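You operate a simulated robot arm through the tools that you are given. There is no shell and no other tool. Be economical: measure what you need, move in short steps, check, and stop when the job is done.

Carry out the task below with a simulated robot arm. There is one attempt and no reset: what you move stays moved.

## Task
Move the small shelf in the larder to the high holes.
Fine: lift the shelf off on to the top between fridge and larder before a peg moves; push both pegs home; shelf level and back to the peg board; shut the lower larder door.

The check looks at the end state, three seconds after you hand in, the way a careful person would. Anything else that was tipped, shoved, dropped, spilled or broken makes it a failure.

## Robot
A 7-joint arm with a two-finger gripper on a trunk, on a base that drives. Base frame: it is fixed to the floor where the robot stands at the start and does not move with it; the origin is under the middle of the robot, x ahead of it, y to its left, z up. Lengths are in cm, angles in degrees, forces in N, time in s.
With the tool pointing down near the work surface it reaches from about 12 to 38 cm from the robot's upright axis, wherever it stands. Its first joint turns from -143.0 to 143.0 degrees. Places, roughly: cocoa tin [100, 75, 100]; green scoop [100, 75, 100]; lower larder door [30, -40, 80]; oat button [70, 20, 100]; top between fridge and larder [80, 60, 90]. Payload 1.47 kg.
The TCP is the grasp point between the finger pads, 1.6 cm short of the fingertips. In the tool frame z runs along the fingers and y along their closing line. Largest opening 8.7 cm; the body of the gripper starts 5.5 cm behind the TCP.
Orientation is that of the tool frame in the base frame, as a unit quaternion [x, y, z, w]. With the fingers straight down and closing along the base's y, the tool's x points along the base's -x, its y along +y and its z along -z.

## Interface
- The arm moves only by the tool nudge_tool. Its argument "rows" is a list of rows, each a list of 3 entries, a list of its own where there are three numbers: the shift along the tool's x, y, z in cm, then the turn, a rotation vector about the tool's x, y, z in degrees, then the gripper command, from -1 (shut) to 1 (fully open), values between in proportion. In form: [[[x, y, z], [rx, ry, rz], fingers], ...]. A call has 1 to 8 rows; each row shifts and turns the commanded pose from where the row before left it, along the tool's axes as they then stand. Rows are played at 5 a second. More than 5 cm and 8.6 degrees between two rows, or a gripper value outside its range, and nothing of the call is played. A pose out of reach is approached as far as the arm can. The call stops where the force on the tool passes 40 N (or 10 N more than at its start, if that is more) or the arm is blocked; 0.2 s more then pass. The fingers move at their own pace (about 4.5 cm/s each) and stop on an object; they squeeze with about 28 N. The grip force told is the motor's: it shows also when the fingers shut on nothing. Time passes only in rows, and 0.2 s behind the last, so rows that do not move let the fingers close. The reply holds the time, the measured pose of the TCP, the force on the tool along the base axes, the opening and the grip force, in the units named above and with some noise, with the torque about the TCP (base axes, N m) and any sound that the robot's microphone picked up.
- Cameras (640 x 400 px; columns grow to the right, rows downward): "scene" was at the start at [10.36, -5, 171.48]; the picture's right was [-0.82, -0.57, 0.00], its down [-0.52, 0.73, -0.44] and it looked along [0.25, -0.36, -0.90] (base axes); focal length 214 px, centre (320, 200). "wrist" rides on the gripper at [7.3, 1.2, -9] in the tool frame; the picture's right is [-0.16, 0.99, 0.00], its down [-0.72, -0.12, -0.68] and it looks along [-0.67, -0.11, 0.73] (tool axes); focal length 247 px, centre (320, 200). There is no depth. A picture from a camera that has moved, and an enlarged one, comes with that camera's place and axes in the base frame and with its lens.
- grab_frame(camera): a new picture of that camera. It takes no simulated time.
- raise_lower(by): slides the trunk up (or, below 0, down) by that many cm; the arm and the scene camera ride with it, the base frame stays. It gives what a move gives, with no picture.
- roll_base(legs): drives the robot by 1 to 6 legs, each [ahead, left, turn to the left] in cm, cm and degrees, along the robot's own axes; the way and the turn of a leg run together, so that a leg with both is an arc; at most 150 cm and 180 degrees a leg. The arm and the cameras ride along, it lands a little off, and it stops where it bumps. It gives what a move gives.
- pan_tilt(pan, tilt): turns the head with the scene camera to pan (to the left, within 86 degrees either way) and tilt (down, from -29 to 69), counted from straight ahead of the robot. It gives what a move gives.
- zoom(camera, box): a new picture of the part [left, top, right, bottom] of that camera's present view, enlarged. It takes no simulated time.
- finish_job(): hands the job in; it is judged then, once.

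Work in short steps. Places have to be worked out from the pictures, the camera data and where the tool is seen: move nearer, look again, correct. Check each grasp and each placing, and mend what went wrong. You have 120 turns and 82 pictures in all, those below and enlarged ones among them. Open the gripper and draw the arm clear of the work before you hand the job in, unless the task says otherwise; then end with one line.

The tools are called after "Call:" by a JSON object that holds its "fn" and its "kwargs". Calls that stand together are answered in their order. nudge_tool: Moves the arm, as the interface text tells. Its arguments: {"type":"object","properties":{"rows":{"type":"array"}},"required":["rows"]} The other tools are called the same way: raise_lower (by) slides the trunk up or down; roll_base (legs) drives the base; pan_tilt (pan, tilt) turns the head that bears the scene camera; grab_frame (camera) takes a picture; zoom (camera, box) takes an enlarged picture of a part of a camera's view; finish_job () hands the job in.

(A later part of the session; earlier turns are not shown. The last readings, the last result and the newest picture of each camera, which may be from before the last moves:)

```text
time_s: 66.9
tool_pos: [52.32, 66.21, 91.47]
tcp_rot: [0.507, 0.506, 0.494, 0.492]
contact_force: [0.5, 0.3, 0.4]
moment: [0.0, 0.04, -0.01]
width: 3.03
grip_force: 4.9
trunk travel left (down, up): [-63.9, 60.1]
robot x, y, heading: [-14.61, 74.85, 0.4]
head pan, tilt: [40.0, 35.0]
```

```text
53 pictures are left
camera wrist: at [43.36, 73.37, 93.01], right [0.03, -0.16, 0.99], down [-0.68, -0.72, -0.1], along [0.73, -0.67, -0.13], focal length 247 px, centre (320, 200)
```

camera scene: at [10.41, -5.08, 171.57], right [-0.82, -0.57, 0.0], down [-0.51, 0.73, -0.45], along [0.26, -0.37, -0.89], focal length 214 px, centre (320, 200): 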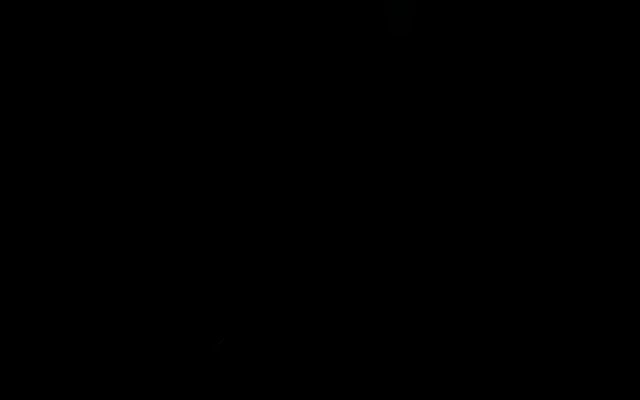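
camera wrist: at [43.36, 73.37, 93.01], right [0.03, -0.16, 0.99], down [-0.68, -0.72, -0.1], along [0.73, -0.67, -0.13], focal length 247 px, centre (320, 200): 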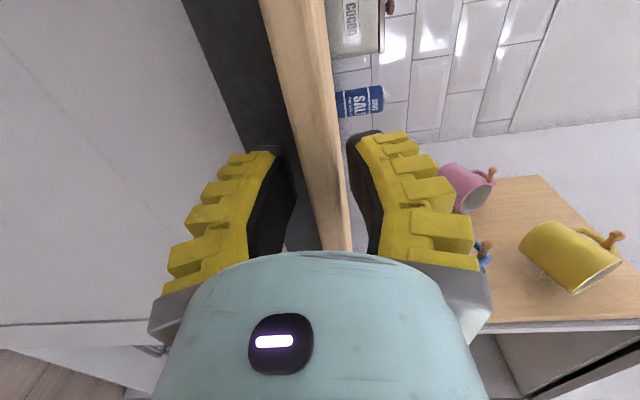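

Zero force and the shelf lies level on its own. I'll draw back 8 cm.

Call:
{"fn": "nudge_tool", "kwargs": {"rows": [[[0, 0, -2], [0, 0, 0], -0.45], [[0, 0, -3], [0, 0, 0], -0.45], [[0, 0, -3], [0, 0, 0], -1], [[0, 0, 0], [0, 0, 0], -1], [[0, 0, 0], [0, 0, 0], -1]]}}

Call:
{"fn": "grab_frame", "kwargs": {"camera": "wrist"}}

```text
time_s: 68.1
tool_pos: [44.36, 66.05, 91.66]
tcp_rot: [0.508, 0.506, 0.494, 0.492]
contact_force: [-0.4, 1.6, -0.2]
moment: [-0.01, -0.04, 0.0]
width: 0.0
grip_force: 28.0
trunk travel left (down, up): [-63.9, 60.1]
robot x, y, heading: [-14.78, 75.0, 0.4]
head pan, tilt: [40.0, 35.0]
```

```text
52 pictures are left
camera wrist: at [35.26, 73.16, 93.21], right [0.03, -0.16, 0.99], down [-0.68, -0.72, -0.1], along [0.73, -0.67, -0.13], focal length 247 px, centre (320, 200)
```

wrist: 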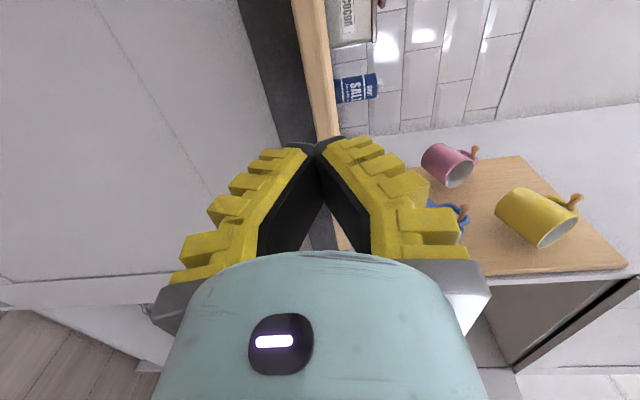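

The shelf lies on the slate with its centre of mass behind the edge; I'll leave it slightly overhanging for re-gripping. Now back off, drive right to the red peg (y about 2) and raise to peg height.

Call:
{"fn": "roll_base", "kwargs": {"legs": [[-15, 0, 0], [0, -64, 0]]}}

Call:
{"fn": "raise_lower", "kwargs": {"by": 14}}

Call:
{"fn": "nudge_tool", "kwargs": {"rows": [[[0, 0, 0], [-1.5, 0, 0], 0.2]]}}

Call:
{"fn": "grab_frame", "kwargs": {"camera": "wrist"}}

```text
time_s: 72.6
tool_pos: [29.45, 2.17, 91.75]
tcp_rot: [0.507, 0.505, 0.495, 0.493]
contact_force: [-0.7, 0.8, 1.0]
moment: [0.01, 0.02, -0.05]
width: 0.0
grip_force: 28.2
trunk travel left (down, up): [-63.9, 60.1]
robot x, y, heading: [-29.51, 11.26, 0.2]
head pan, tilt: [40.0, 35.0]
```

```text
time_s: 74.3
tool_pos: [29.39, 2.14, 105.7]
tcp_rot: [0.507, 0.506, 0.495, 0.492]
contact_force: [-0.1, -0.4, 0.1]
moment: [-0.03, 0.01, 0.0]
width: 0.0
grip_force: 28.2
trunk travel left (down, up): [-77.9, 46.1]
robot x, y, heading: [-30.02, 11.4, 0.5]
head pan, tilt: [40.0, 35.0]
```

```text
time_s: 74.7
tool_pos: [29.36, 2.33, 105.77]
tcp_rot: [0.5, 0.501, 0.501, 0.499]
contact_force: [0.1, 1.1, -0.8]
moment: [0.0, 0.01, 0.03]
width: 5.78
grip_force: 4.1
trunk travel left (down, up): [-77.9, 46.1]
robot x, y, heading: [-29.7, 11.27, 0.5]
head pan, tilt: [40.0, 35.0]
```

```text
51 pictures are left
camera wrist: at [20.37, 9.43, 106.99], right [0.0, -0.16, 0.99], down [-0.68, -0.73, -0.12], along [0.74, -0.67, -0.11], focal length 247 px, centre (320, 200)
```

wrist: 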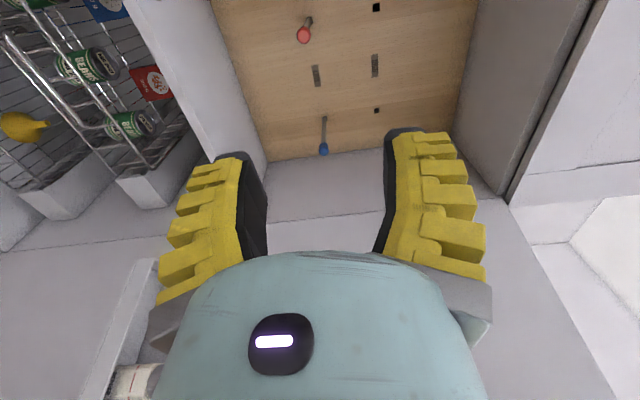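

Both pegs, LOW/HIGH labels and high holes are in view. I'll zoom to measure them.

Call:
{"fn": "zoom", "kwargs": {"camera": "wrist", "box": [230, 0, 450, 170]}}

```text
2.35 times, centred on (340, 85) of wrist
camera zoom: at [20.37, 9.43, 106.99], right [0.0, -0.16, 0.99], down [-0.68, -0.73, -0.12], along [0.74, -0.67, -0.11], focal length 581 px, centre (273, 471)
```

zoom: 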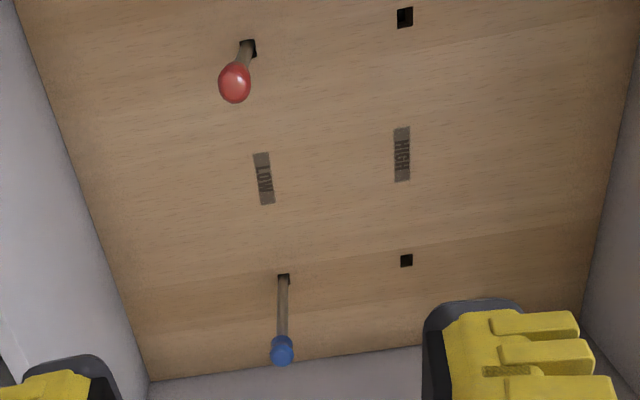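

Computed: red peg hole y 2.7, z 103.6; blue y −19.1, z 103.6; high holes z 117.5 at the same y; knobs near x 68. I'll line up with the red knob and drive ahead 32 cm, then check.

Call:
{"fn": "nudge_tool", "kwargs": {"rows": [[[0.5, -2.4, 0], [0, 0, 0], 0.2]]}}

Call:
{"fn": "roll_base", "kwargs": {"legs": [[31, 0, 0]]}}

Call:
{"fn": "grab_frame", "kwargs": {"camera": "wrist"}}

```text
time_s: 75.1
tool_pos: [29.52, 2.86, 103.48]
tcp_rot: [0.5, 0.5, 0.5, 0.499]
contact_force: [0.1, -0.6, 0.4]
moment: [0.01, 0.03, 0.01]
width: 5.73
grip_force: 3.8
trunk travel left (down, up): [-77.9, 46.1]
robot x, y, heading: [-29.6, 11.42, 0.3]
head pan, tilt: [40.0, 35.0]
```

```text
time_s: 77.2
tool_pos: [60.6, 2.61, 103.41]
tcp_rot: [0.501, 0.499, 0.5, 0.499]
contact_force: [-0.7, -0.6, -0.3]
moment: [-0.01, 0.01, 0.03]
width: 5.74
grip_force: 3.7
trunk travel left (down, up): [-77.9, 46.1]
robot x, y, heading: [1.34, 11.29, 0.4]
head pan, tilt: [40.0, 35.0]
```

```text
49 pictures are left
camera wrist: at [51.54, 9.8, 104.6], right [0.0, -0.16, 0.99], down [-0.68, -0.72, -0.12], along [0.73, -0.67, -0.11], focal length 247 px, centre (320, 200)
```

wrist: 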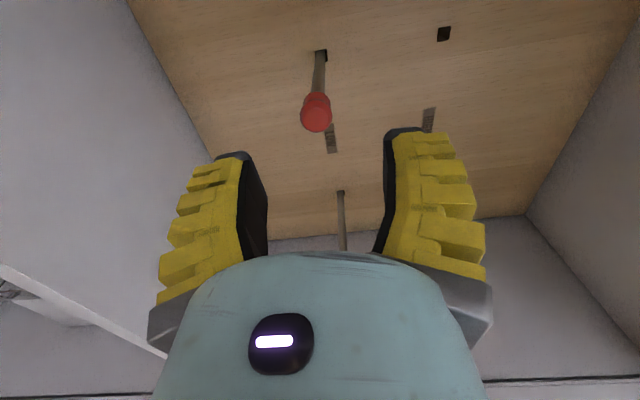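

The red knob is at about (68.3, 2.7, 103.2), right between the fingers' line. I'll advance 7.9 cm and close on it.

Call:
{"fn": "nudge_tool", "kwargs": {"rows": [[[0, -0.15, 4], [0, 0, 0], 0.2], [[0, 0, 3.9], [0, 0, 0], 0.2], [[0, 0, 0], [0, 0, 0], 0.2]]}}

Call:
{"fn": "grab_frame", "kwargs": {"camera": "wrist"}}

```text
time_s: 78.0
tool_pos: [68.44, 2.42, 103.08]
tcp_rot: [0.501, 0.5, 0.5, 0.499]
contact_force: [-0.2, 0.0, -0.4]
moment: [0.0, -0.02, -0.03]
width: 5.77
grip_force: 4.0
trunk travel left (down, up): [-77.9, 46.1]
robot x, y, heading: [1.34, 11.38, 0.2]
head pan, tilt: [40.0, 35.0]
```

```text
48 pictures are left
camera wrist: at [59.46, 9.68, 104.34], right [0.0, -0.16, 0.99], down [-0.68, -0.72, -0.12], along [0.73, -0.67, -0.11], focal length 247 px, centre (320, 200)
```

wrist: 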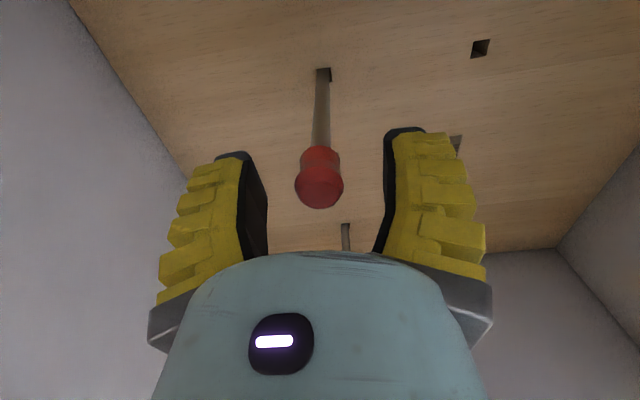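

The knob sits right at the grasp point. Closing; I note the seated TCP x 68.4 as the reference for "home".

Call:
{"fn": "nudge_tool", "kwargs": {"rows": [[[0, 0, 0], [0, 0, 0], -1], [[0, 0, 0], [0, 0, 0], -1], [[0, 0, 0], [0, 0, 0], -1], [[0, 0, 0], [0, 0, 0], -1]]}}

Call:
{"fn": "grab_frame", "kwargs": {"camera": "wrist"}}

```text
time_s: 79.0
tool_pos: [68.42, 2.36, 103.07]
tcp_rot: [0.502, 0.499, 0.5, 0.499]
contact_force: [0.6, -0.5, -0.9]
moment: [0.02, 0.03, -0.04]
width: 1.57
grip_force: 27.9
trunk travel left (down, up): [-77.9, 46.1]
robot x, y, heading: [1.78, 11.16, 0.1]
head pan, tilt: [40.0, 35.0]
```

```text
47 pictures are left
camera wrist: at [59.42, 9.63, 104.33], right [0.0, -0.16, 0.99], down [-0.68, -0.72, -0.12], along [0.73, -0.67, -0.11], focal length 247 px, centre (320, 200)
```

wrist: 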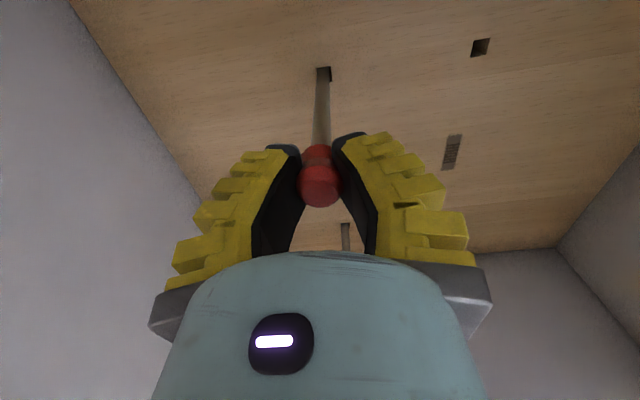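

The fingers sit in the knob's waist (1.57 cm), a positive hold. I'll pull straight back in 1 cm steps.

Call:
{"fn": "nudge_tool", "kwargs": {"rows": [[[0, 0, -0.5], [0, 0, 0], -1], [[0, 0, -0.5], [0, 0, 0], -1], [[0, 0, -1], [0, 0, 0], -1], [[0, 0, -1], [0, 0, 0], -1], [[0, 0, -1], [0, 0, 0], -1]]}}

Call:
{"fn": "grab_frame", "kwargs": {"camera": "wrist"}}

```text
time_s: 80.2
tool_pos: [64.41, 2.63, 103.17]
tcp_rot: [0.501, 0.5, 0.501, 0.499]
contact_force: [-0.1, -0.5, -0.4]
moment: [0.0, 0.14, -0.01]
width: 1.5
grip_force: 27.5
trunk travel left (down, up): [-77.9, 46.1]
robot x, y, heading: [1.36, 11.32, -0.0]
head pan, tilt: [40.0, 35.0]
```

```text
46 pictures are left
camera wrist: at [55.34, 9.81, 104.52], right [0.0, -0.16, 0.99], down [-0.68, -0.72, -0.12], along [0.73, -0.67, -0.11], focal length 247 px, centre (320, 200)
```

wrist: 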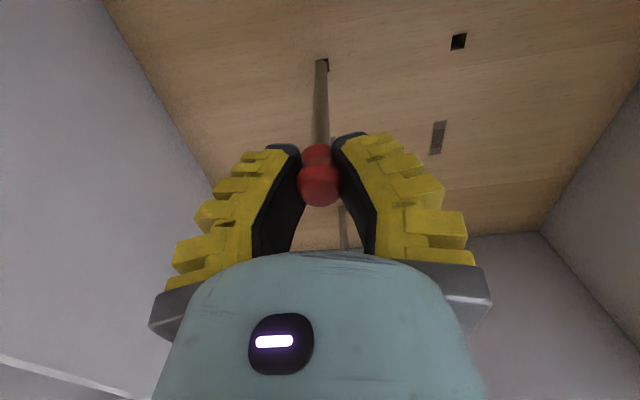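

The peg has come 4 cm with little force. I'll pull 3 cm more and zoom to see whether its end is out.

Call:
{"fn": "nudge_tool", "kwargs": {"rows": [[[0, 0, -1], [0, 0, 0], -1], [[0, 0, -1], [0, 0, 0], -1], [[0, 0, -1], [0, 0, 0], -1], [[0, 0, 0], [0, 0, 0], -1]]}}

Call:
{"fn": "zoom", "kwargs": {"camera": "wrist", "box": [220, 0, 540, 210]}}

```text
time_s: 81.2
tool_pos: [61.4, 2.51, 103.2]
tcp_rot: [0.501, 0.499, 0.5, 0.5]
contact_force: [-1.1, -0.5, -0.1]
moment: [0.0, 0.08, 0.0]
width: 1.46
grip_force: 27.9
trunk travel left (down, up): [-77.9, 46.1]
robot x, y, heading: [1.59, 11.54, -0.1]
head pan, tilt: [40.0, 35.0]
```

```text
1.90 times, centred on (380, 105) of wrist
camera zoom: at [52.4, 9.75, 104.49], right [0.0, -0.16, 0.99], down [-0.68, -0.72, -0.12], along [0.73, -0.67, -0.11], focal length 470 px, centre (206, 381)
```

zoom: 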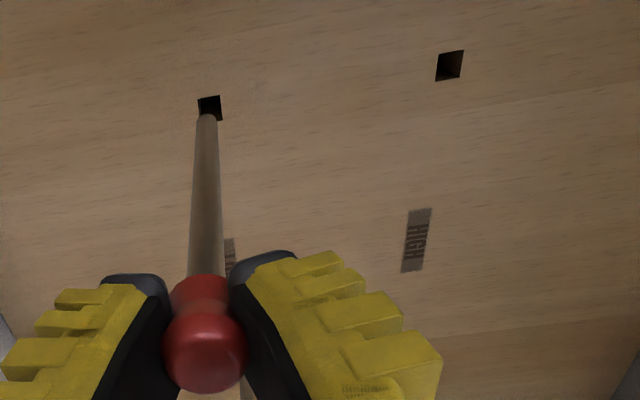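

The round peg is out (end near x 82.8). The high hole is 13.8 cm above the low one with the same y, so I'll back 1 cm, raise the trunk 13.8 and check alignment.

Call:
{"fn": "nudge_tool", "kwargs": {"rows": [[[0, 0, -1], [0, 0, 0], -1]]}}

Call:
{"fn": "raise_lower", "kwargs": {"by": 13.8}}

Call:
{"fn": "zoom", "kwargs": {"camera": "wrist", "box": [220, 0, 540, 210]}}

```text
time_s: 81.6
tool_pos: [60.34, 2.56, 103.26]
tcp_rot: [0.502, 0.498, 0.499, 0.5]
contact_force: [-0.1, -0.2, -0.8]
moment: [0.02, 0.09, 0.0]
width: 1.47
grip_force: 27.6
trunk travel left (down, up): [-77.9, 46.1]
robot x, y, heading: [1.45, 11.15, 0.0]
head pan, tilt: [40.0, 35.0]
```

```text
time_s: 83.3
tool_pos: [60.42, 2.59, 117.16]
tcp_rot: [0.502, 0.499, 0.5, 0.5]
contact_force: [0.1, 0.1, -2.3]
moment: [0.0, 0.12, 0.01]
width: 1.4
grip_force: 28.1
trunk travel left (down, up): [-91.7, 32.3]
robot x, y, heading: [1.36, 11.81, 0.1]
head pan, tilt: [40.0, 35.0]
```

```text
1.90 times, centred on (380, 105) of wrist
camera zoom: at [51.43, 9.79, 118.27], right [0.0, -0.16, 0.99], down [-0.68, -0.72, -0.12], along [0.73, -0.67, -0.11], focal length 470 px, centre (206, 381)
```

zoom: 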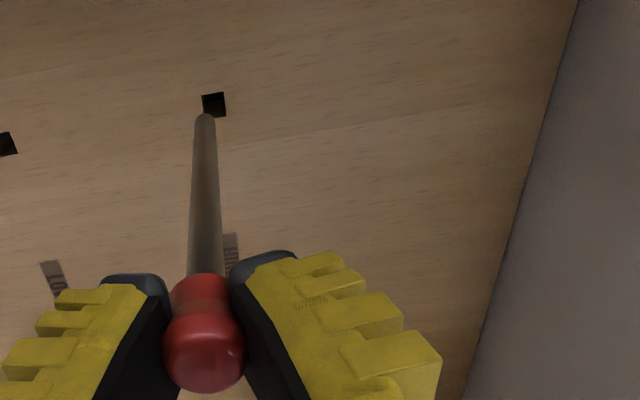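

The peg end shows about 0.5 cm low relative to the high hole. I'll raise 0.5 and advance 1.8 cm to just before the board, then check.

Call:
{"fn": "nudge_tool", "kwargs": {"rows": [[[0, 0.5, 1], [0, 0, 0], -1], [[0, 0, 0.8], [0, 0, 0], -1], [[0, 0, 0], [0, 0, 0], -1]]}}

Call:
{"fn": "zoom", "kwargs": {"camera": "wrist", "box": [260, 20, 400, 120]}}

```text
time_s: 84.1
tool_pos: [62.21, 2.62, 117.73]
tcp_rot: [0.501, 0.499, 0.5, 0.499]
contact_force: [0.0, 0.4, -1.9]
moment: [-0.02, 0.08, -0.01]
width: 1.4
grip_force: 27.5
trunk travel left (down, up): [-91.7, 32.3]
robot x, y, heading: [1.28, 11.53, 0.1]
head pan, tilt: [40.0, 35.0]
```

```text
4.00 times, centred on (330, 70) of wrist
camera zoom: at [53.24, 9.84, 118.89], right [0.0, -0.16, 0.99], down [-0.68, -0.72, -0.12], along [0.73, -0.67, -0.11], focal length 988 px, centre (280, 720)
```

zoom: 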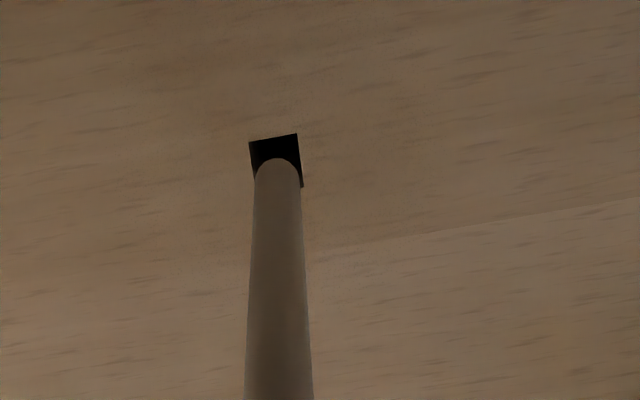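

The peg end lines up vertically with the square hole; y looks within 0.2 cm. I'll shift +0.1 in y and push in slowly, watching force.

Call:
{"fn": "nudge_tool", "kwargs": {"rows": [[[0.1, 0, 0.5], [0, 0, 0], -1], [[0, 0, 0.4], [0, 0, 0], -1], [[0, 0, 0.4], [0, 0, 0], -1], [[0, 0, 0.4], [0, 0, 0], -1], [[0, 0, 0], [0, 0, 0], -1]]}}

Call:
{"fn": "zoom", "kwargs": {"camera": "wrist", "box": [260, 20, 400, 120]}}

```text
time_s: 85.3
tool_pos: [63.95, 2.67, 117.59]
tcp_rot: [0.501, 0.498, 0.501, 0.5]
contact_force: [1.0, 0.5, -1.5]
moment: [-0.01, 0.13, -0.02]
width: 1.39
grip_force: 28.3
trunk travel left (down, up): [-91.7, 32.3]
robot x, y, heading: [1.18, 11.54, 0.1]
head pan, tilt: [40.0, 35.0]
```

```text
4.00 times, centred on (330, 70) of wrist
camera zoom: at [54.9, 9.93, 118.74], right [0.0, -0.16, 0.99], down [-0.68, -0.72, -0.12], along [0.73, -0.67, -0.11], focal length 988 px, centre (280, 720)
```

zoom: 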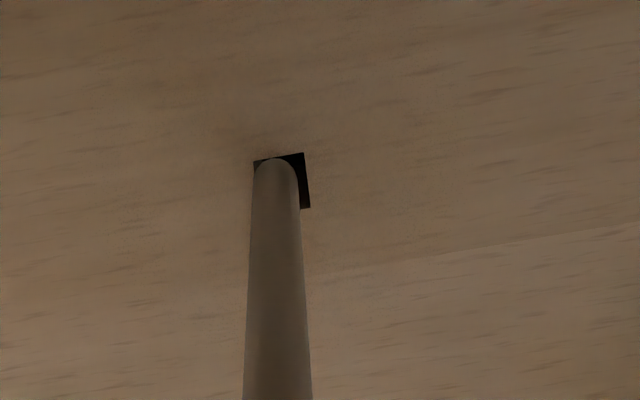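

No force yet and the end is centred in y, a hair low. I'll raise 0.1 and continue in.

Call:
{"fn": "nudge_tool", "kwargs": {"rows": [[[0, 0.12, 0.3], [0, 0, 0], -1], [[0, 0, 0.4], [0, 0, 0], -1], [[0, 0, 0.4], [0, 0, 0], -1], [[0, 0, 0], [0, 0, 0], -1]]}}

Call:
{"fn": "zoom", "kwargs": {"camera": "wrist", "box": [260, 20, 400, 120]}}

```text
time_s: 86.3
tool_pos: [65.1, 2.58, 117.72]
tcp_rot: [0.501, 0.499, 0.5, 0.501]
contact_force: [0.7, -0.9, -1.1]
moment: [0.02, 0.08, -0.33]
width: 1.36
grip_force: 28.1
trunk travel left (down, up): [-91.7, 32.3]
robot x, y, heading: [1.45, 11.5, 0.0]
head pan, tilt: [40.0, 35.0]
```

```text
4.00 times, centred on (330, 70) of wrist
camera zoom: at [56.03, 9.78, 118.94], right [0.0, -0.16, 0.99], down [-0.68, -0.72, -0.12], along [0.73, -0.67, -0.11], focal length 988 px, centre (280, 720)
```

zoom: 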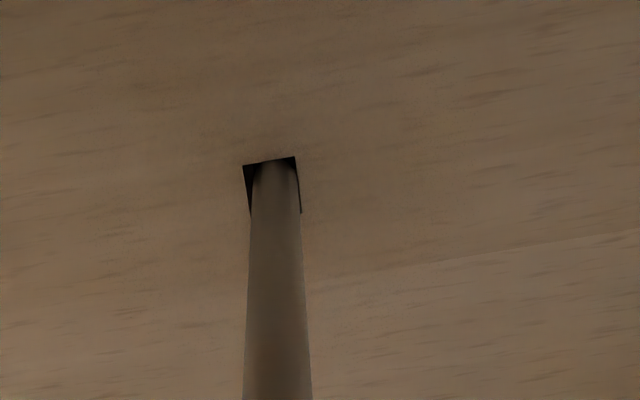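

The peg is entering the hole; a side moment says it is slightly too far left. I'll shift −0.12 in y and push on toward x 68.4.

Call:
{"fn": "nudge_tool", "kwargs": {"rows": [[[-0.12, 0, 0.5], [0, 0, 0], -1], [[0, 0, 0.5], [0, 0, 0], -1], [[0, 0, 0.5], [0, 0, 0], -1], [[0, 0, 0.5], [0, 0, 0], -1], [[0, 0, 0], [0, 0, 0], -1]]}}

```text
time_s: 87.5
tool_pos: [67.07, 2.42, 117.67]
tcp_rot: [0.501, 0.499, 0.5, 0.5]
contact_force: [0.2, -0.3, -1.7]
moment: [0.03, 0.08, 0.0]
width: 1.37
grip_force: 28.3
trunk travel left (down, up): [-91.7, 32.3]
robot x, y, heading: [1.47, 11.43, -0.1]
head pan, tilt: [40.0, 35.0]
```

Sliding freely, no side load. I'll push the last 1.4 cm and on until it stops.

Call:
{"fn": "nudge_tool", "kwargs": {"rows": [[[0, 0, 0.5], [0, 0, 0], -1], [[0, 0, 0.5], [0, 0, 0], -1], [[0, 0, 0.3], [0, 0, 0], -1], [[0, 0, 0], [0, 0, 0], -1]]}}

Call:
{"fn": "nudge_tool", "kwargs": {"rows": [[[0, 0, 0.3], [0, 0, 0], -1], [[0, 0, 0.3], [0, 0, 0], -1], [[0, 0, 0], [0, 0, 0], -1]]}}

Call:
{"fn": "grab_frame", "kwargs": {"camera": "wrist"}}

```text
time_s: 88.5
tool_pos: [68.47, 2.41, 117.51]
tcp_rot: [0.501, 0.499, 0.5, 0.5]
contact_force: [-0.1, -0.9, -0.8]
moment: [0.01, 0.04, 0.01]
width: 1.36
grip_force: 28.0
trunk travel left (down, up): [-91.7, 32.3]
robot x, y, heading: [1.52, 11.67, 0.0]
head pan, tilt: [40.0, 35.0]
```

```text
time_s: 89.3
tool_pos: [68.8, 2.51, 117.33]
tcp_rot: [0.503, 0.499, 0.499, 0.498]
contact_force: [-16.7, 0.4, 1.1]
moment: [0.06, -0.05, -0.05]
width: 1.33
grip_force: 28.1
trunk travel left (down, up): [-91.7, 32.3]
robot x, y, heading: [1.13, 11.46, 0.1]
head pan, tilt: [40.0, 35.0]
```

```text
40 pictures are left
camera wrist: at [59.76, 9.68, 118.69], right [0.0, -0.16, 0.99], down [-0.68, -0.72, -0.12], along [0.73, -0.67, -0.11], focal length 247 px, centre (320, 200)
```

wrist: 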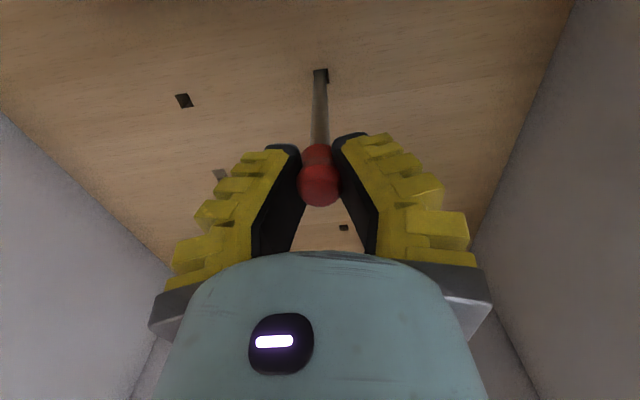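

It stops firmly at x 68.8 with 17 N: home. I'll open, draw back 8 cm, then move right to the blue peg and down.

Call:
{"fn": "nudge_tool", "kwargs": {"rows": [[[0, 0, -0.1], [0, 0, 0], 0.2], [[0, 0, 0], [0, 0, 0], 0.2], [[0, 0, 0], [0, 0, 0], 0.2], [[0, 0, -4], [0, 0, 0], 0.2], [[0, 0, -4.5], [0, 0, 0], 0.2]]}}

Call:
{"fn": "roll_base", "kwargs": {"legs": [[0, -21.7, 0]]}}

Call:
{"fn": "raise_lower", "kwargs": {"by": -14.3}}

Call:
{"fn": "grab_frame", "kwargs": {"camera": "wrist"}}

```text
time_s: 90.5
tool_pos: [60.38, 2.73, 117.62]
tcp_rot: [0.501, 0.5, 0.5, 0.499]
contact_force: [0.0, 1.1, 0.3]
moment: [0.0, 0.01, -0.01]
width: 5.76
grip_force: 3.2
trunk travel left (down, up): [-91.7, 32.3]
robot x, y, heading: [1.28, 11.45, 0.0]
head pan, tilt: [40.0, 35.0]
```

```text
time_s: 92.1
tool_pos: [60.51, -18.58, 117.76]
tcp_rot: [0.501, 0.499, 0.501, 0.499]
contact_force: [-0.3, 0.1, 1.1]
moment: [-0.03, -0.02, 0.0]
width: 5.74
grip_force: 3.7
trunk travel left (down, up): [-91.7, 32.3]
robot x, y, heading: [1.61, -9.65, 0.1]
head pan, tilt: [40.0, 35.0]
```

```text
time_s: 93.8
tool_pos: [60.41, -18.67, 103.38]
tcp_rot: [0.501, 0.499, 0.501, 0.499]
contact_force: [-0.8, 0.5, 0.9]
moment: [-0.01, 0.01, -0.02]
width: 5.73
grip_force: 3.5
trunk travel left (down, up): [-77.4, 46.6]
robot x, y, heading: [1.77, -9.96, 0.2]
head pan, tilt: [40.0, 35.0]
```

```text
39 pictures are left
camera wrist: at [51.47, -11.4, 104.65], right [0.0, -0.16, 0.99], down [-0.68, -0.72, -0.12], along [0.73, -0.67, -0.11], focal length 247 px, centre (320, 200)
```

wrist: 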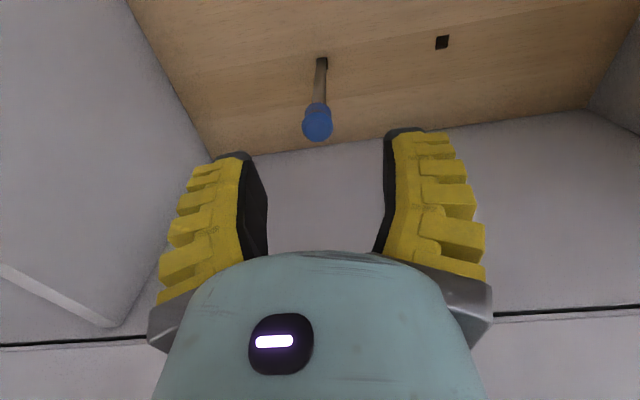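

Blue hole works out at y −19.4, knob at (68.6, −19.4, 103.1). I'll shift −0.85 in y, advance 8 cm and close.

Call:
{"fn": "nudge_tool", "kwargs": {"rows": [[[-0.85, -0.2, 0], [0, 0, 0], 0.2], [[0, 0, 4], [0, 0, 0], 0.2], [[0, 0, 4], [0, 0, 0], 0.2], [[0, 0, 0], [0, 0, 0], 0.2]]}}

Call:
{"fn": "grab_frame", "kwargs": {"camera": "wrist"}}

```text
time_s: 94.8
tool_pos: [68.31, -19.41, 103.26]
tcp_rot: [0.502, 0.499, 0.5, 0.499]
contact_force: [-0.7, 0.8, -0.3]
moment: [-0.02, 0.01, 0.02]
width: 5.74
grip_force: 3.2
trunk travel left (down, up): [-77.4, 46.6]
robot x, y, heading: [1.57, -10.06, 0.3]
head pan, tilt: [40.0, 35.0]
```

```text
38 pictures are left
camera wrist: at [59.37, -12.29, 104.45], right [0.0, -0.16, 0.99], down [-0.68, -0.72, -0.12], along [0.73, -0.67, -0.11], focal length 247 px, centre (320, 200)
```

wrist: 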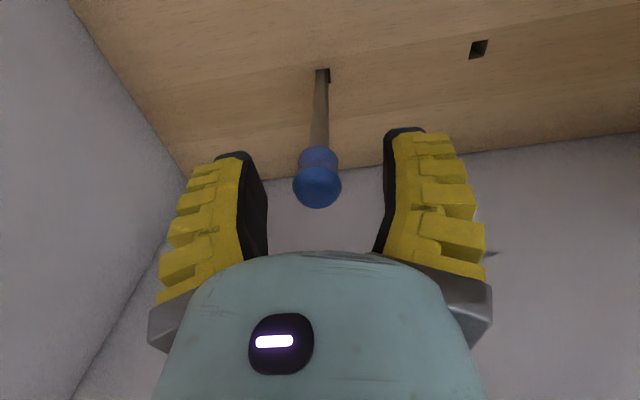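

Same picture as with red. I'll lower 0.1, close, and pull back 8 cm.

Call:
{"fn": "nudge_tool", "kwargs": {"rows": [[[0, -0.12, 0], [0, 0, 0], -1], [[0, 0, 0], [0, 0, 0], -1], [[0, 0, 0], [0, 0, 0], -1], [[0, 0, 0], [0, 0, 0], -1]]}}

Call:
{"fn": "nudge_tool", "kwargs": {"rows": [[[0, 0, -0.5], [0, 0, 0], -1], [[0, 0, -0.5], [0, 0, 0], -1], [[0, 0, -1], [0, 0, 0], -1], [[0, 0, -1], [0, 0, 0], -1], [[0, 0, -1.5], [0, 0, 0], -1], [[0, 0, -1.5], [0, 0, 0], -1], [[0, 0, -2], [0, 0, 0], -1]]}}

Call:
{"fn": "raise_lower", "kwargs": {"by": 14.3}}

Call:
{"fn": "zoom", "kwargs": {"camera": "wrist", "box": [220, 0, 540, 210]}}

```text
time_s: 95.8
tool_pos: [68.39, -19.55, 103.11]
tcp_rot: [0.502, 0.499, 0.499, 0.5]
contact_force: [-2.7, -1.8, 1.1]
moment: [0.02, 0.01, -0.45]
width: 1.44
grip_force: 27.7
trunk travel left (down, up): [-77.4, 46.6]
robot x, y, heading: [1.09, -10.08, 0.3]
head pan, tilt: [40.0, 35.0]
```

```text
time_s: 97.4
tool_pos: [60.41, -19.33, 103.15]
tcp_rot: [0.502, 0.499, 0.501, 0.498]
contact_force: [0.5, 0.7, -0.2]
moment: [-0.01, 0.11, -0.01]
width: 0.87
grip_force: 27.9
trunk travel left (down, up): [-77.4, 46.6]
robot x, y, heading: [1.62, -10.13, 0.3]
head pan, tilt: [40.0, 35.0]
```

```text
time_s: 99.1
tool_pos: [60.45, -19.47, 117.4]
tcp_rot: [0.501, 0.5, 0.5, 0.499]
contact_force: [-0.5, 0.3, -1.1]
moment: [-0.01, 0.14, 0.01]
width: 0.85
grip_force: 27.9
trunk travel left (down, up): [-91.7, 32.3]
robot x, y, heading: [1.58, -10.07, 0.3]
head pan, tilt: [40.0, 35.0]
```

```text
1.90 times, centred on (380, 105) of wrist
camera zoom: at [51.46, -12.23, 118.69], right [0.0, -0.16, 0.99], down [-0.68, -0.72, -0.12], along [0.73, -0.67, -0.11], focal length 470 px, centre (206, 381)
```

zoom: 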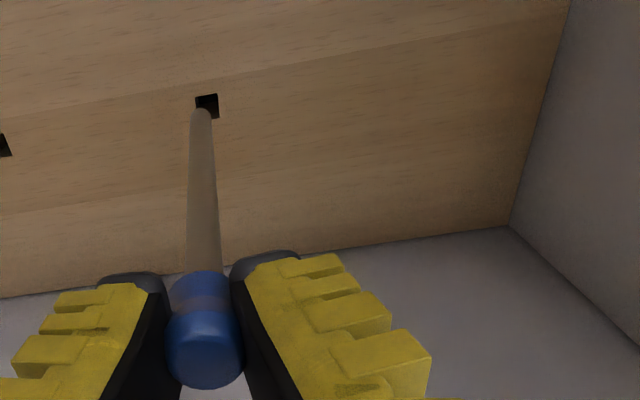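

Blue peg is out but yawed about 1.3° to the left in the grip and about 0.4 low. I'll yaw back, raise 0.35, advance 1.8 and check the end against the hole.

Call:
{"fn": "nudge_tool", "kwargs": {"rows": [[[-0.05, 0.35, 0], [0, -1.3, 0], -1], [[0, 0, 1], [0, 0, 0], -1], [[0, 0, 0.8], [0, 0, 0], -1], [[0, 0, 0], [0, 0, 0], -1]]}}

Call:
{"fn": "zoom", "kwargs": {"camera": "wrist", "box": [260, 20, 400, 120]}}

```text
time_s: 100.1
tool_pos: [62.09, -19.54, 117.79]
tcp_rot: [0.507, 0.495, 0.494, 0.505]
contact_force: [-0.8, -0.1, -1.0]
moment: [-0.02, 0.13, -0.02]
width: 0.8
grip_force: 28.1
trunk travel left (down, up): [-91.7, 32.3]
robot x, y, heading: [1.36, -9.6, 0.2]
head pan, tilt: [40.0, 35.0]
```

```text
4.00 times, centred on (330, 70) of wrist
camera zoom: at [53.38, -12.12, 119.06], right [0.0, -0.16, 0.99], down [-0.7, -0.71, -0.12], along [0.72, -0.69, -0.11], focal length 988 px, centre (280, 720)
```

zoom: 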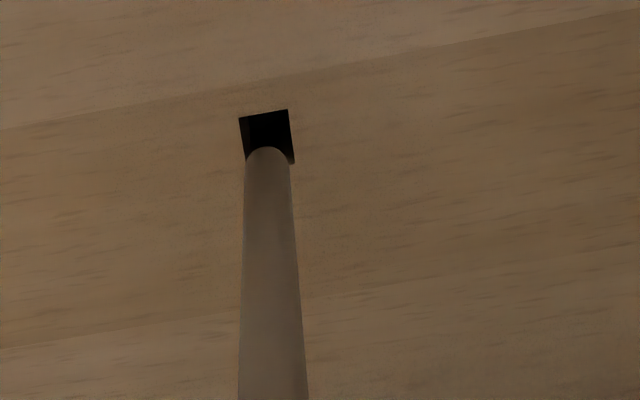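

z lines up; compared with the red peg at this stage it needs about 0.25 cm more to the left. I'll shift and advance 1.7 cm slowly.

Call:
{"fn": "nudge_tool", "kwargs": {"rows": [[[0.25, 0, 0], [0, 0, 0], -1], [[0, 0, 0.6], [0, 0, 0], -1], [[0, 0, 0.6], [0, 0, 0], -1], [[0, 0, 0.5], [0, 0, 0], -1], [[0, 0, 0], [0, 0, 0], -1]]}}

Call:
{"fn": "zoom", "kwargs": {"camera": "wrist", "box": [260, 20, 400, 120]}}

```text
time_s: 101.3
tool_pos: [64.11, -19.14, 117.82]
tcp_rot: [0.507, 0.494, 0.495, 0.504]
contact_force: [-0.9, 0.1, -1.2]
moment: [-0.03, 0.13, 0.0]
width: 0.83
grip_force: 27.9
trunk travel left (down, up): [-91.7, 32.3]
robot x, y, heading: [1.15, -9.84, 0.5]
head pan, tilt: [40.0, 35.0]
```

```text
4.00 times, centred on (330, 70) of wrist
camera zoom: at [55.2, -11.86, 119.05], right [0.0, -0.16, 0.99], down [-0.7, -0.71, -0.12], along [0.72, -0.69, -0.11], focal length 988 px, centre (280, 720)
```

zoom: 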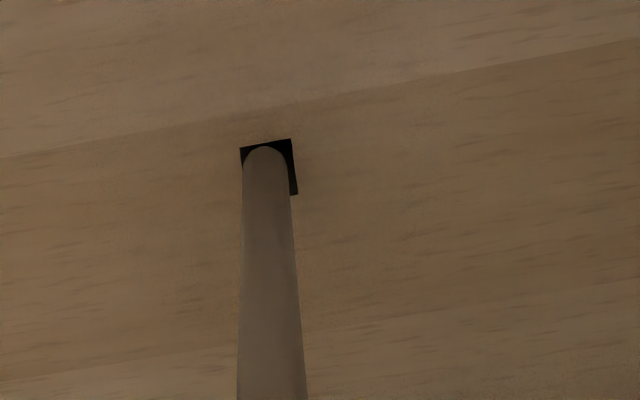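

Well centred. I'll raise 0.06 and continue in 2 cm.

Call:
{"fn": "nudge_tool", "kwargs": {"rows": [[[0, 0.06, 0.4], [0, 0, 0], -1], [[0, 0, 0.4], [0, 0, 0], -1], [[0, 0, 0.4], [0, 0, 0], -1], [[0, 0, 0.4], [0, 0, 0], -1], [[0, 0, 0], [0, 0, 0], -1]]}}

```text
time_s: 102.5
tool_pos: [65.57, -19.28, 117.95]
tcp_rot: [0.507, 0.494, 0.495, 0.505]
contact_force: [-0.3, 0.3, -1.4]
moment: [0.0, 0.09, -0.03]
width: 0.82
grip_force: 28.4
trunk travel left (down, up): [-91.7, 32.3]
robot x, y, heading: [1.76, -9.82, 0.1]
head pan, tilt: [40.0, 35.0]
```

No side load; continue in.

Call:
{"fn": "nudge_tool", "kwargs": {"rows": [[[0, 0, 0.5], [0, 0, 0], -1], [[0, 0, 0.5], [0, 0, 0], -1], [[0, 0, 0.5], [0, 0, 0], -1], [[0, 0, 0.5], [0, 0, 0], -1], [[0, 0, 0], [0, 0, 0], -1]]}}

Call:
{"fn": "nudge_tool", "kwargs": {"rows": [[[0, 0, 0.4], [0, 0, 0], -1], [[0, 0, 0.4], [0, 0, 0], -1], [[0, 0, 0.3], [0, 0, 0], -1], [[0, 0, 0], [0, 0, 0], -1]]}}

Call:
{"fn": "grab_frame", "kwargs": {"camera": "wrist"}}

```text
time_s: 103.7
tool_pos: [67.57, -19.39, 117.9]
tcp_rot: [0.506, 0.494, 0.495, 0.504]
contact_force: [0.7, -0.3, -1.9]
moment: [0.0, 0.11, -0.13]
width: 0.81
grip_force: 27.3
trunk travel left (down, up): [-91.7, 32.3]
robot x, y, heading: [1.3, -10.1, -0.0]
head pan, tilt: [40.0, 35.0]
```

```text
time_s: 104.7
tool_pos: [68.63, -19.46, 117.75]
tcp_rot: [0.508, 0.494, 0.494, 0.504]
contact_force: [-10.0, 0.3, -0.2]
moment: [-0.04, -0.01, -0.09]
width: 0.81
grip_force: 28.0
trunk travel left (down, up): [-91.7, 32.3]
robot x, y, heading: [1.14, -10.01, -0.0]
head pan, tilt: [40.0, 35.0]
```

```text
34 pictures are left
camera wrist: at [59.73, -12.01, 119.01], right [0.0, -0.16, 0.99], down [-0.7, -0.71, -0.12], along [0.72, -0.69, -0.11], focal length 247 px, centre (320, 200)
```

wrist: 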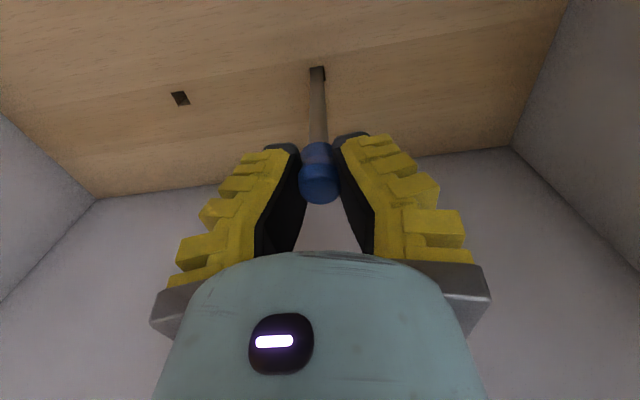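

It stops at x 68.6 with 10 N. One more 0.2 push to be sure it is home, then release and draw back 8.5 cm.

Call:
{"fn": "nudge_tool", "kwargs": {"rows": [[[0, 0, 0.2], [0, 0, 0], -1], [[0, 0, 0], [0, 0, 0], -1]]}}

Call:
{"fn": "nudge_tool", "kwargs": {"rows": [[[0, 0, -0.2], [0, 0, 0], 0.2], [[0, 0, 0], [0, 0, 0], 0.2], [[0, 0, 0], [0, 0, 0], 0.2], [[0, 0, -4], [0, 1.3, 0], 0.2], [[0, 0, -4.5], [0, 0, 0], 0.2]]}}

Call:
{"fn": "grab_frame", "kwargs": {"camera": "wrist"}}

```text
time_s: 105.3
tool_pos: [68.68, -19.37, 117.66]
tcp_rot: [0.508, 0.494, 0.494, 0.503]
contact_force: [-16.5, 0.2, -0.5]
moment: [0.02, 0.06, 0.03]
width: 0.93
grip_force: 28.3
trunk travel left (down, up): [-91.7, 32.3]
robot x, y, heading: [1.51, -10.29, 0.3]
head pan, tilt: [40.0, 35.0]
```

```text
time_s: 106.5
tool_pos: [60.16, -19.18, 117.9]
tcp_rot: [0.502, 0.5, 0.501, 0.497]
contact_force: [-0.2, 0.5, -0.7]
moment: [0.0, 0.02, 0.01]
width: 5.75
grip_force: 3.9
trunk travel left (down, up): [-91.7, 32.3]
robot x, y, heading: [1.21, -10.5, 0.4]
head pan, tilt: [40.0, 35.0]
```

```text
33 pictures are left
camera wrist: at [51.16, -11.99, 119.17], right [0.0, -0.16, 0.99], down [-0.68, -0.72, -0.12], along [0.73, -0.67, -0.11], focal length 247 px, centre (320, 200)
```

wrist: 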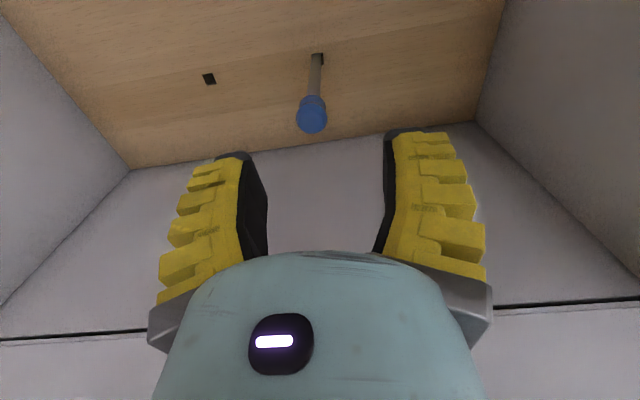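

Both pegs are home in the high holes. Now fetch the shelf: back off, drive left to y 66.2 and lower to z about 91.7, staying short of it.

Call:
{"fn": "roll_base", "kwargs": {"legs": [[-31, 0, 0], [0, 85.4, 0]]}}

Call:
{"fn": "raise_lower", "kwargs": {"by": -26.2}}

Call:
{"fn": "grab_frame", "kwargs": {"camera": "wrist"}}

```text
time_s: 112.8
tool_pos: [27.8, 68.34, 117.92]
tcp_rot: [0.497, 0.503, 0.506, 0.494]
contact_force: [-0.2, -0.7, -1.5]
moment: [-0.05, 0.01, -0.02]
width: 5.76
grip_force: 3.1
trunk travel left (down, up): [-91.7, 32.3]
robot x, y, heading: [-31.06, 76.44, 1.4]
head pan, tilt: [40.0, 35.0]
```

```text
time_s: 115.5
tool_pos: [27.83, 68.38, 91.81]
tcp_rot: [0.497, 0.503, 0.505, 0.495]
contact_force: [0.8, -1.0, 0.1]
moment: [0.02, -0.02, -0.01]
width: 5.74
grip_force: 4.0
trunk travel left (down, up): [-65.5, 58.5]
robot x, y, heading: [-31.24, 76.51, 1.2]
head pan, tilt: [40.0, 35.0]
```

```text
32 pictures are left
camera wrist: at [18.75, 75.36, 92.99], right [0.0, -0.16, 0.99], down [-0.67, -0.74, -0.12], along [0.74, -0.66, -0.11], focal length 247 px, centre (320, 200)
```

wrist: 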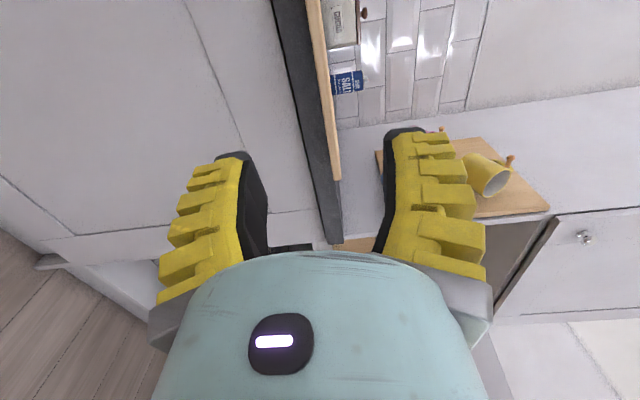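

The shelf's right end appears at y 51, z 91.4, as left. I'm yawed 1° left and 2 cm too far left; I'll correct and drive ahead 20 cm.

Call:
{"fn": "roll_base", "kwargs": {"legs": [[0, -1.1, -1], [19, 0, 0]]}}

Call:
{"fn": "grab_frame", "kwargs": {"camera": "wrist"}}

```text
time_s: 117.4
tool_pos: [46.3, 66.31, 91.82]
tcp_rot: [0.5, 0.501, 0.5, 0.499]
contact_force: [-0.7, 0.5, 0.1]
moment: [0.02, 0.01, 0.01]
width: 5.73
grip_force: 3.5
trunk travel left (down, up): [-65.5, 58.5]
robot x, y, heading: [-12.5, 75.8, 0.4]
head pan, tilt: [40.0, 35.0]
```

```text
31 pictures are left
camera wrist: at [37.29, 73.47, 93.0], right [0.0, -0.16, 0.99], down [-0.68, -0.72, -0.12], along [0.73, -0.67, -0.11], focal length 247 px, centre (320, 200)
```

wrist: 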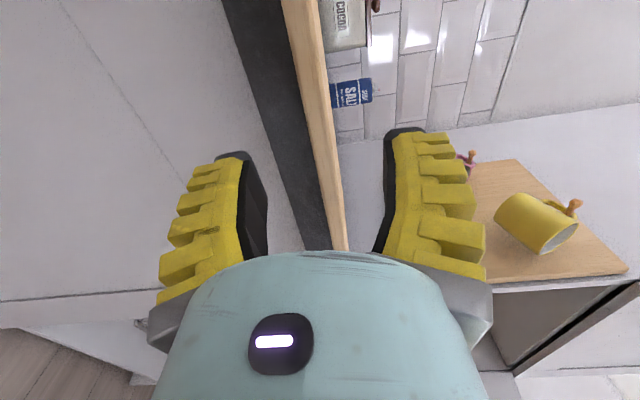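

Lined up. I'll advance 6 cm and close.

Call:
{"fn": "nudge_tool", "kwargs": {"rows": [[[0, -0.15, 3], [0, 0, 0], 0.2], [[0, 0, 3], [0, 0, 0], 0.2], [[0, 0, 0], [0, 0, 0], -1], [[0, 0, 0], [0, 0, 0], -1], [[0, 0, 0], [0, 0, 0], -1], [[0, 0, 0], [0, 0, 0], -1], [[0, 0, 0], [0, 0, 0], -1]]}}

Call:
{"fn": "nudge_tool", "kwargs": {"rows": [[[0, 0.5, 0], [0, 0, 0], -1], [[0, 0.7, 0], [0, 0, 0], -1], [[0, 1, 0], [0, 0, 0], -1], [[0, 0, 0], [0, 0, 0], -1]]}}

Call:
{"fn": "grab_frame", "kwargs": {"camera": "wrist"}}

```text
time_s: 119.0
tool_pos: [52.2, 66.29, 91.56]
tcp_rot: [0.5, 0.499, 0.502, 0.499]
contact_force: [-3.0, -0.1, 5.1]
moment: [-0.07, -0.07, 0.0]
width: 0.61
grip_force: 27.6
trunk travel left (down, up): [-65.5, 58.5]
robot x, y, heading: [-12.74, 75.74, -0.0]
head pan, tilt: [40.0, 35.0]
```

```text
time_s: 120.0
tool_pos: [52.22, 66.27, 93.79]
tcp_rot: [0.501, 0.5, 0.501, 0.499]
contact_force: [0.4, -0.2, -3.1]
moment: [-0.04, 0.14, -0.03]
width: 0.6
grip_force: 27.8
trunk travel left (down, up): [-65.5, 58.5]
robot x, y, heading: [-12.41, 75.64, 0.1]
head pan, tilt: [40.0, 35.0]
```

```text
30 pictures are left
camera wrist: at [43.19, 73.44, 94.98], right [0.0, -0.16, 0.99], down [-0.68, -0.72, -0.12], along [0.73, -0.67, -0.11], focal length 247 px, centre (320, 200)
```

wrist: 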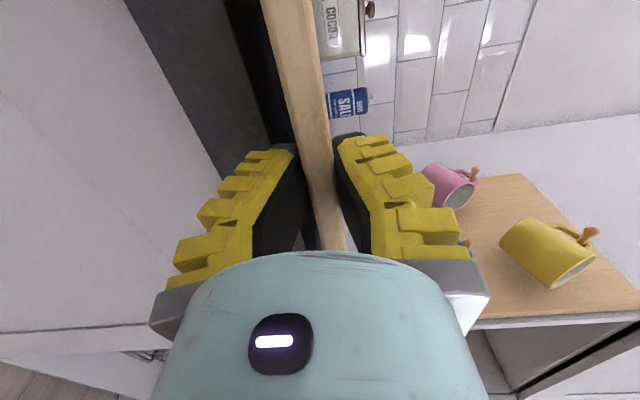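

Shelf is held level (0.14 N m, as before). I'll raise to z 121.5, back out, and drive right to the larder at y −8.7.

Call:
{"fn": "raise_lower", "kwargs": {"by": 28}}

Call:
{"fn": "roll_base", "kwargs": {"legs": [[-18, 0, 0], [0, -75, 0]]}}

Call:
{"fn": "grab_frame", "kwargs": {"camera": "wrist"}}

```text
time_s: 122.8
tool_pos: [52.21, 66.28, 121.72]
tcp_rot: [0.502, 0.499, 0.5, 0.499]
contact_force: [0.1, -0.2, -2.9]
moment: [-0.01, 0.19, -0.01]
width: 0.59
grip_force: 28.0
trunk travel left (down, up): [-93.5, 30.5]
robot x, y, heading: [-12.31, 75.27, 0.2]
head pan, tilt: [40.0, 35.0]
```

```text
time_s: 128.0
tool_pos: [34.62, -9.59, 121.75]
tcp_rot: [0.5, 0.501, 0.501, 0.498]
contact_force: [-0.1, 0.2, -2.0]
moment: [-0.03, 0.15, -0.02]
width: 0.6
grip_force: 28.3
trunk travel left (down, up): [-93.5, 30.5]
robot x, y, heading: [-29.88, -0.65, 0.5]
head pan, tilt: [40.0, 35.0]
```

```text
29 pictures are left
camera wrist: at [25.66, -2.49, 122.98], right [0.0, -0.16, 0.99], down [-0.68, -0.73, -0.12], along [0.74, -0.67, -0.11], focal length 247 px, centre (320, 200)
```

wrist: 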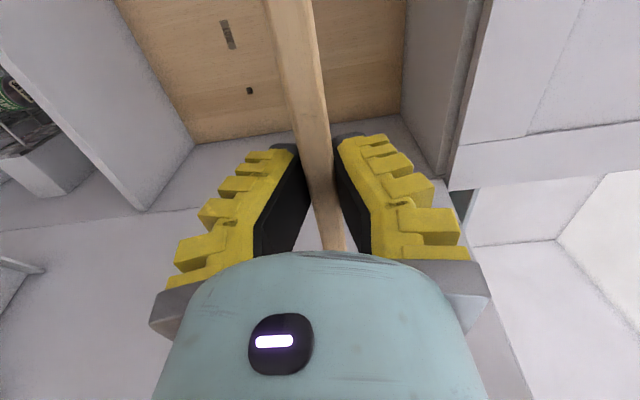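

y is 0.85 too far right; I'll correct and drive ahead 27 cm, so the shelf's back passes just over the knobs.

Call:
{"fn": "roll_base", "kwargs": {"legs": [[0, 0.85, 0], [27, 0, 0]]}}

Call:
{"fn": "grab_frame", "kwargs": {"camera": "wrist"}}

```text
time_s: 130.2
tool_pos: [61.12, -8.53, 121.68]
tcp_rot: [0.5, 0.501, 0.502, 0.497]
contact_force: [0.0, -0.2, -2.2]
moment: [0.0, 0.13, 0.0]
width: 0.6
grip_force: 27.9
trunk travel left (down, up): [-93.5, 30.5]
robot x, y, heading: [-3.79, 0.73, 0.4]
head pan, tilt: [40.0, 35.0]
```

```text
28 pictures are left
camera wrist: at [51.99, -1.29, 122.97], right [0.0, -0.16, 0.99], down [-0.68, -0.73, -0.12], along [0.74, -0.67, -0.11], focal length 247 px, centre (320, 200)
```

wrist: 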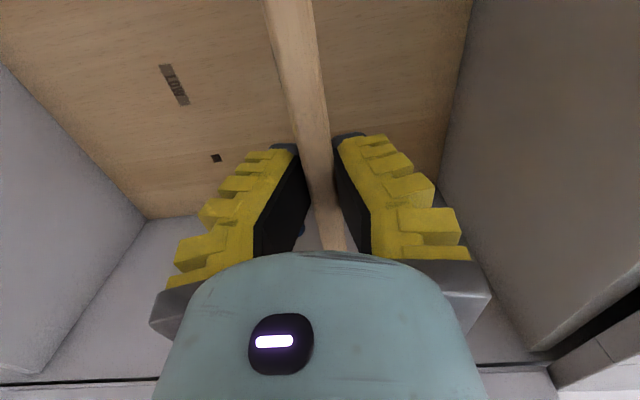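

Clear all round, blue knob is seen below the shelf. I'll advance 10.5 cm over the pegs by arm.

Call:
{"fn": "nudge_tool", "kwargs": {"rows": [[[0, 0, 3], [0, -0.3, 0], -1], [[0, 0, 3], [0, 0, 0], -1], [[0, 0, 2.5], [0, 0, 0], -1], [[0, 0, 2], [0, 0, 0], -1], [[0, 0, 0], [0, 0, 0], -1]]}}

Call:
{"fn": "grab_frame", "kwargs": {"camera": "wrist"}}

```text
time_s: 131.4
tool_pos: [71.62, -8.37, 121.62]
tcp_rot: [0.501, 0.5, 0.501, 0.498]
contact_force: [-0.4, 0.5, -2.1]
moment: [-0.02, 0.16, 0.01]
width: 0.59
grip_force: 27.9
trunk travel left (down, up): [-93.5, 30.5]
robot x, y, heading: [-4.03, 0.54, 0.5]
head pan, tilt: [40.0, 35.0]
```

```text
27 pictures are left
camera wrist: at [62.54, -1.13, 122.8], right [0.0, -0.16, 0.99], down [-0.68, -0.72, -0.12], along [0.73, -0.67, -0.11], focal length 247 px, centre (320, 200)
```

wrist: 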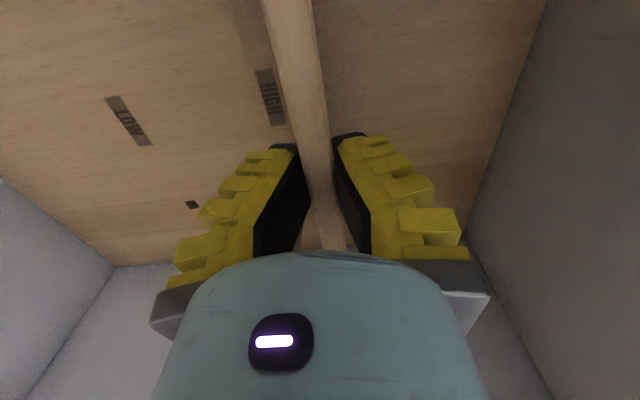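

No contact yet. I'll advance in 0.3 steps until the back edge meets the board.

Call:
{"fn": "nudge_tool", "kwargs": {"rows": [[[0, 0, 0.3], [0, 0, 0], -1], [[0, 0, 0.3], [0, 0, 0], -1], [[0, 0, 0], [0, 0, 0], -1]]}}

Call:
{"fn": "nudge_tool", "kwargs": {"rows": [[[0, 0, 0.3], [0, 0, 0], -1], [[0, 0, 0], [0, 0, 0], -1]]}}

Call:
{"fn": "nudge_tool", "kwargs": {"rows": [[[0, 0, 0.3], [0, 0, 0], -1], [[0, 0, 0], [0, 0, 0], -1]]}}

```text
time_s: 132.2
tool_pos: [72.14, -8.49, 121.67]
tcp_rot: [0.501, 0.5, 0.5, 0.499]
contact_force: [-0.4, -0.2, -2.8]
moment: [-0.01, 0.14, -0.02]
width: 0.6
grip_force: 27.3
trunk travel left (down, up): [-93.5, 30.5]
robot x, y, heading: [-3.47, 0.41, 0.6]
head pan, tilt: [40.0, 35.0]
```

```text
time_s: 132.8
tool_pos: [72.29, -8.45, 121.54]
tcp_rot: [0.502, 0.5, 0.5, 0.498]
contact_force: [-10.0, 0.7, -0.9]
moment: [-0.04, 0.09, -0.2]
width: 0.88
grip_force: 27.6
trunk travel left (down, up): [-93.5, 30.5]
robot x, y, heading: [-3.53, 0.45, 0.3]
head pan, tilt: [40.0, 35.0]
```

```text
time_s: 133.4
tool_pos: [72.65, -8.48, 121.33]
tcp_rot: [0.501, 0.499, 0.501, 0.499]
contact_force: [-19.0, 0.7, -0.4]
moment: [-0.02, 0.06, -0.25]
width: 1.57
grip_force: 27.8
trunk travel left (down, up): [-93.5, 30.5]
robot x, y, heading: [-4.03, 0.54, 0.4]
head pan, tilt: [40.0, 35.0]
```

The back edge meets the board at x 72.3. I'll ease back 0.6 and lower 2.5 cm toward the pegs.

Call:
{"fn": "nudge_tool", "kwargs": {"rows": [[[0, 0, -0.6], [0, 0, 0], -1], [[0, -1, 0], [0, 0, 0], -1], [[0, -1, 0], [0, 0, 0], -1], [[0, -0.5, 0], [0, 0, 0], -1], [[0, 0, 0], [0, 0, 0], -1]]}}

Call:
{"fn": "grab_frame", "kwargs": {"camera": "wrist"}}

```text
time_s: 134.6
tool_pos: [72.23, -8.36, 119.28]
tcp_rot: [0.501, 0.499, 0.501, 0.499]
contact_force: [0.8, -0.1, -1.8]
moment: [-0.05, 0.02, 0.07]
width: 0.62
grip_force: 28.0
trunk travel left (down, up): [-93.5, 30.5]
robot x, y, heading: [-3.74, 0.55, 0.7]
head pan, tilt: [40.0, 35.0]
```

```text
26 pictures are left
camera wrist: at [63.11, -1.2, 120.42], right [0.0, -0.16, 0.99], down [-0.68, -0.72, -0.12], along [0.73, -0.67, -0.11], focal length 247 px, centre (320, 200)
```

wrist: 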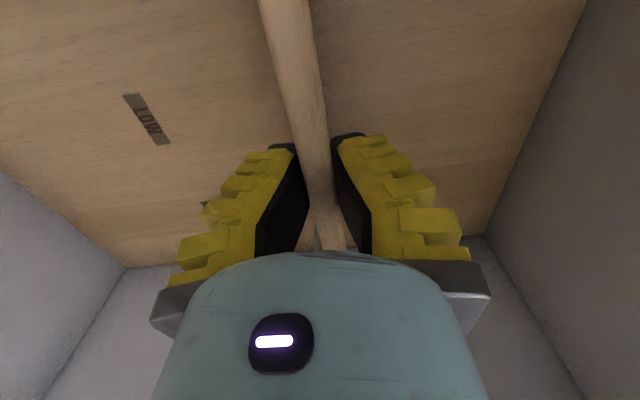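

The moment has dropped to 0.02, so the back is just touching the pegs. I'll lower in 0.25 steps until the pegs carry the shelf.

Call:
{"fn": "nudge_tool", "kwargs": {"rows": [[[0, -0.25, 0], [0, 0, 0], -1], [[0, 0, 0], [0, 0, 0], -1]]}}

Call:
{"fn": "nudge_tool", "kwargs": {"rows": [[[0, -0.25, 0], [0, 0, 0], -1], [[0, 0, 0], [0, 0, 0], -1]]}}

```text
time_s: 135.2
tool_pos: [72.11, -8.44, 118.96]
tcp_rot: [0.501, 0.499, 0.5, 0.499]
contact_force: [1.4, 0.8, -2.3]
moment: [-0.08, 0.04, 0.09]
width: 0.61
grip_force: 27.3
trunk travel left (down, up): [-93.5, 30.5]
robot x, y, heading: [-3.53, 0.89, 0.3]
head pan, tilt: [40.0, 35.0]
```

```text
time_s: 135.8
tool_pos: [72.27, -8.38, 118.59]
tcp_rot: [0.501, 0.5, 0.501, 0.498]
contact_force: [-1.4, 0.4, -2.5]
moment: [-0.05, -0.02, 0.24]
width: 0.59
grip_force: 28.1
trunk travel left (down, up): [-93.5, 30.5]
robot x, y, heading: [-4.08, 0.28, 0.5]
head pan, tilt: [40.0, 35.0]
```

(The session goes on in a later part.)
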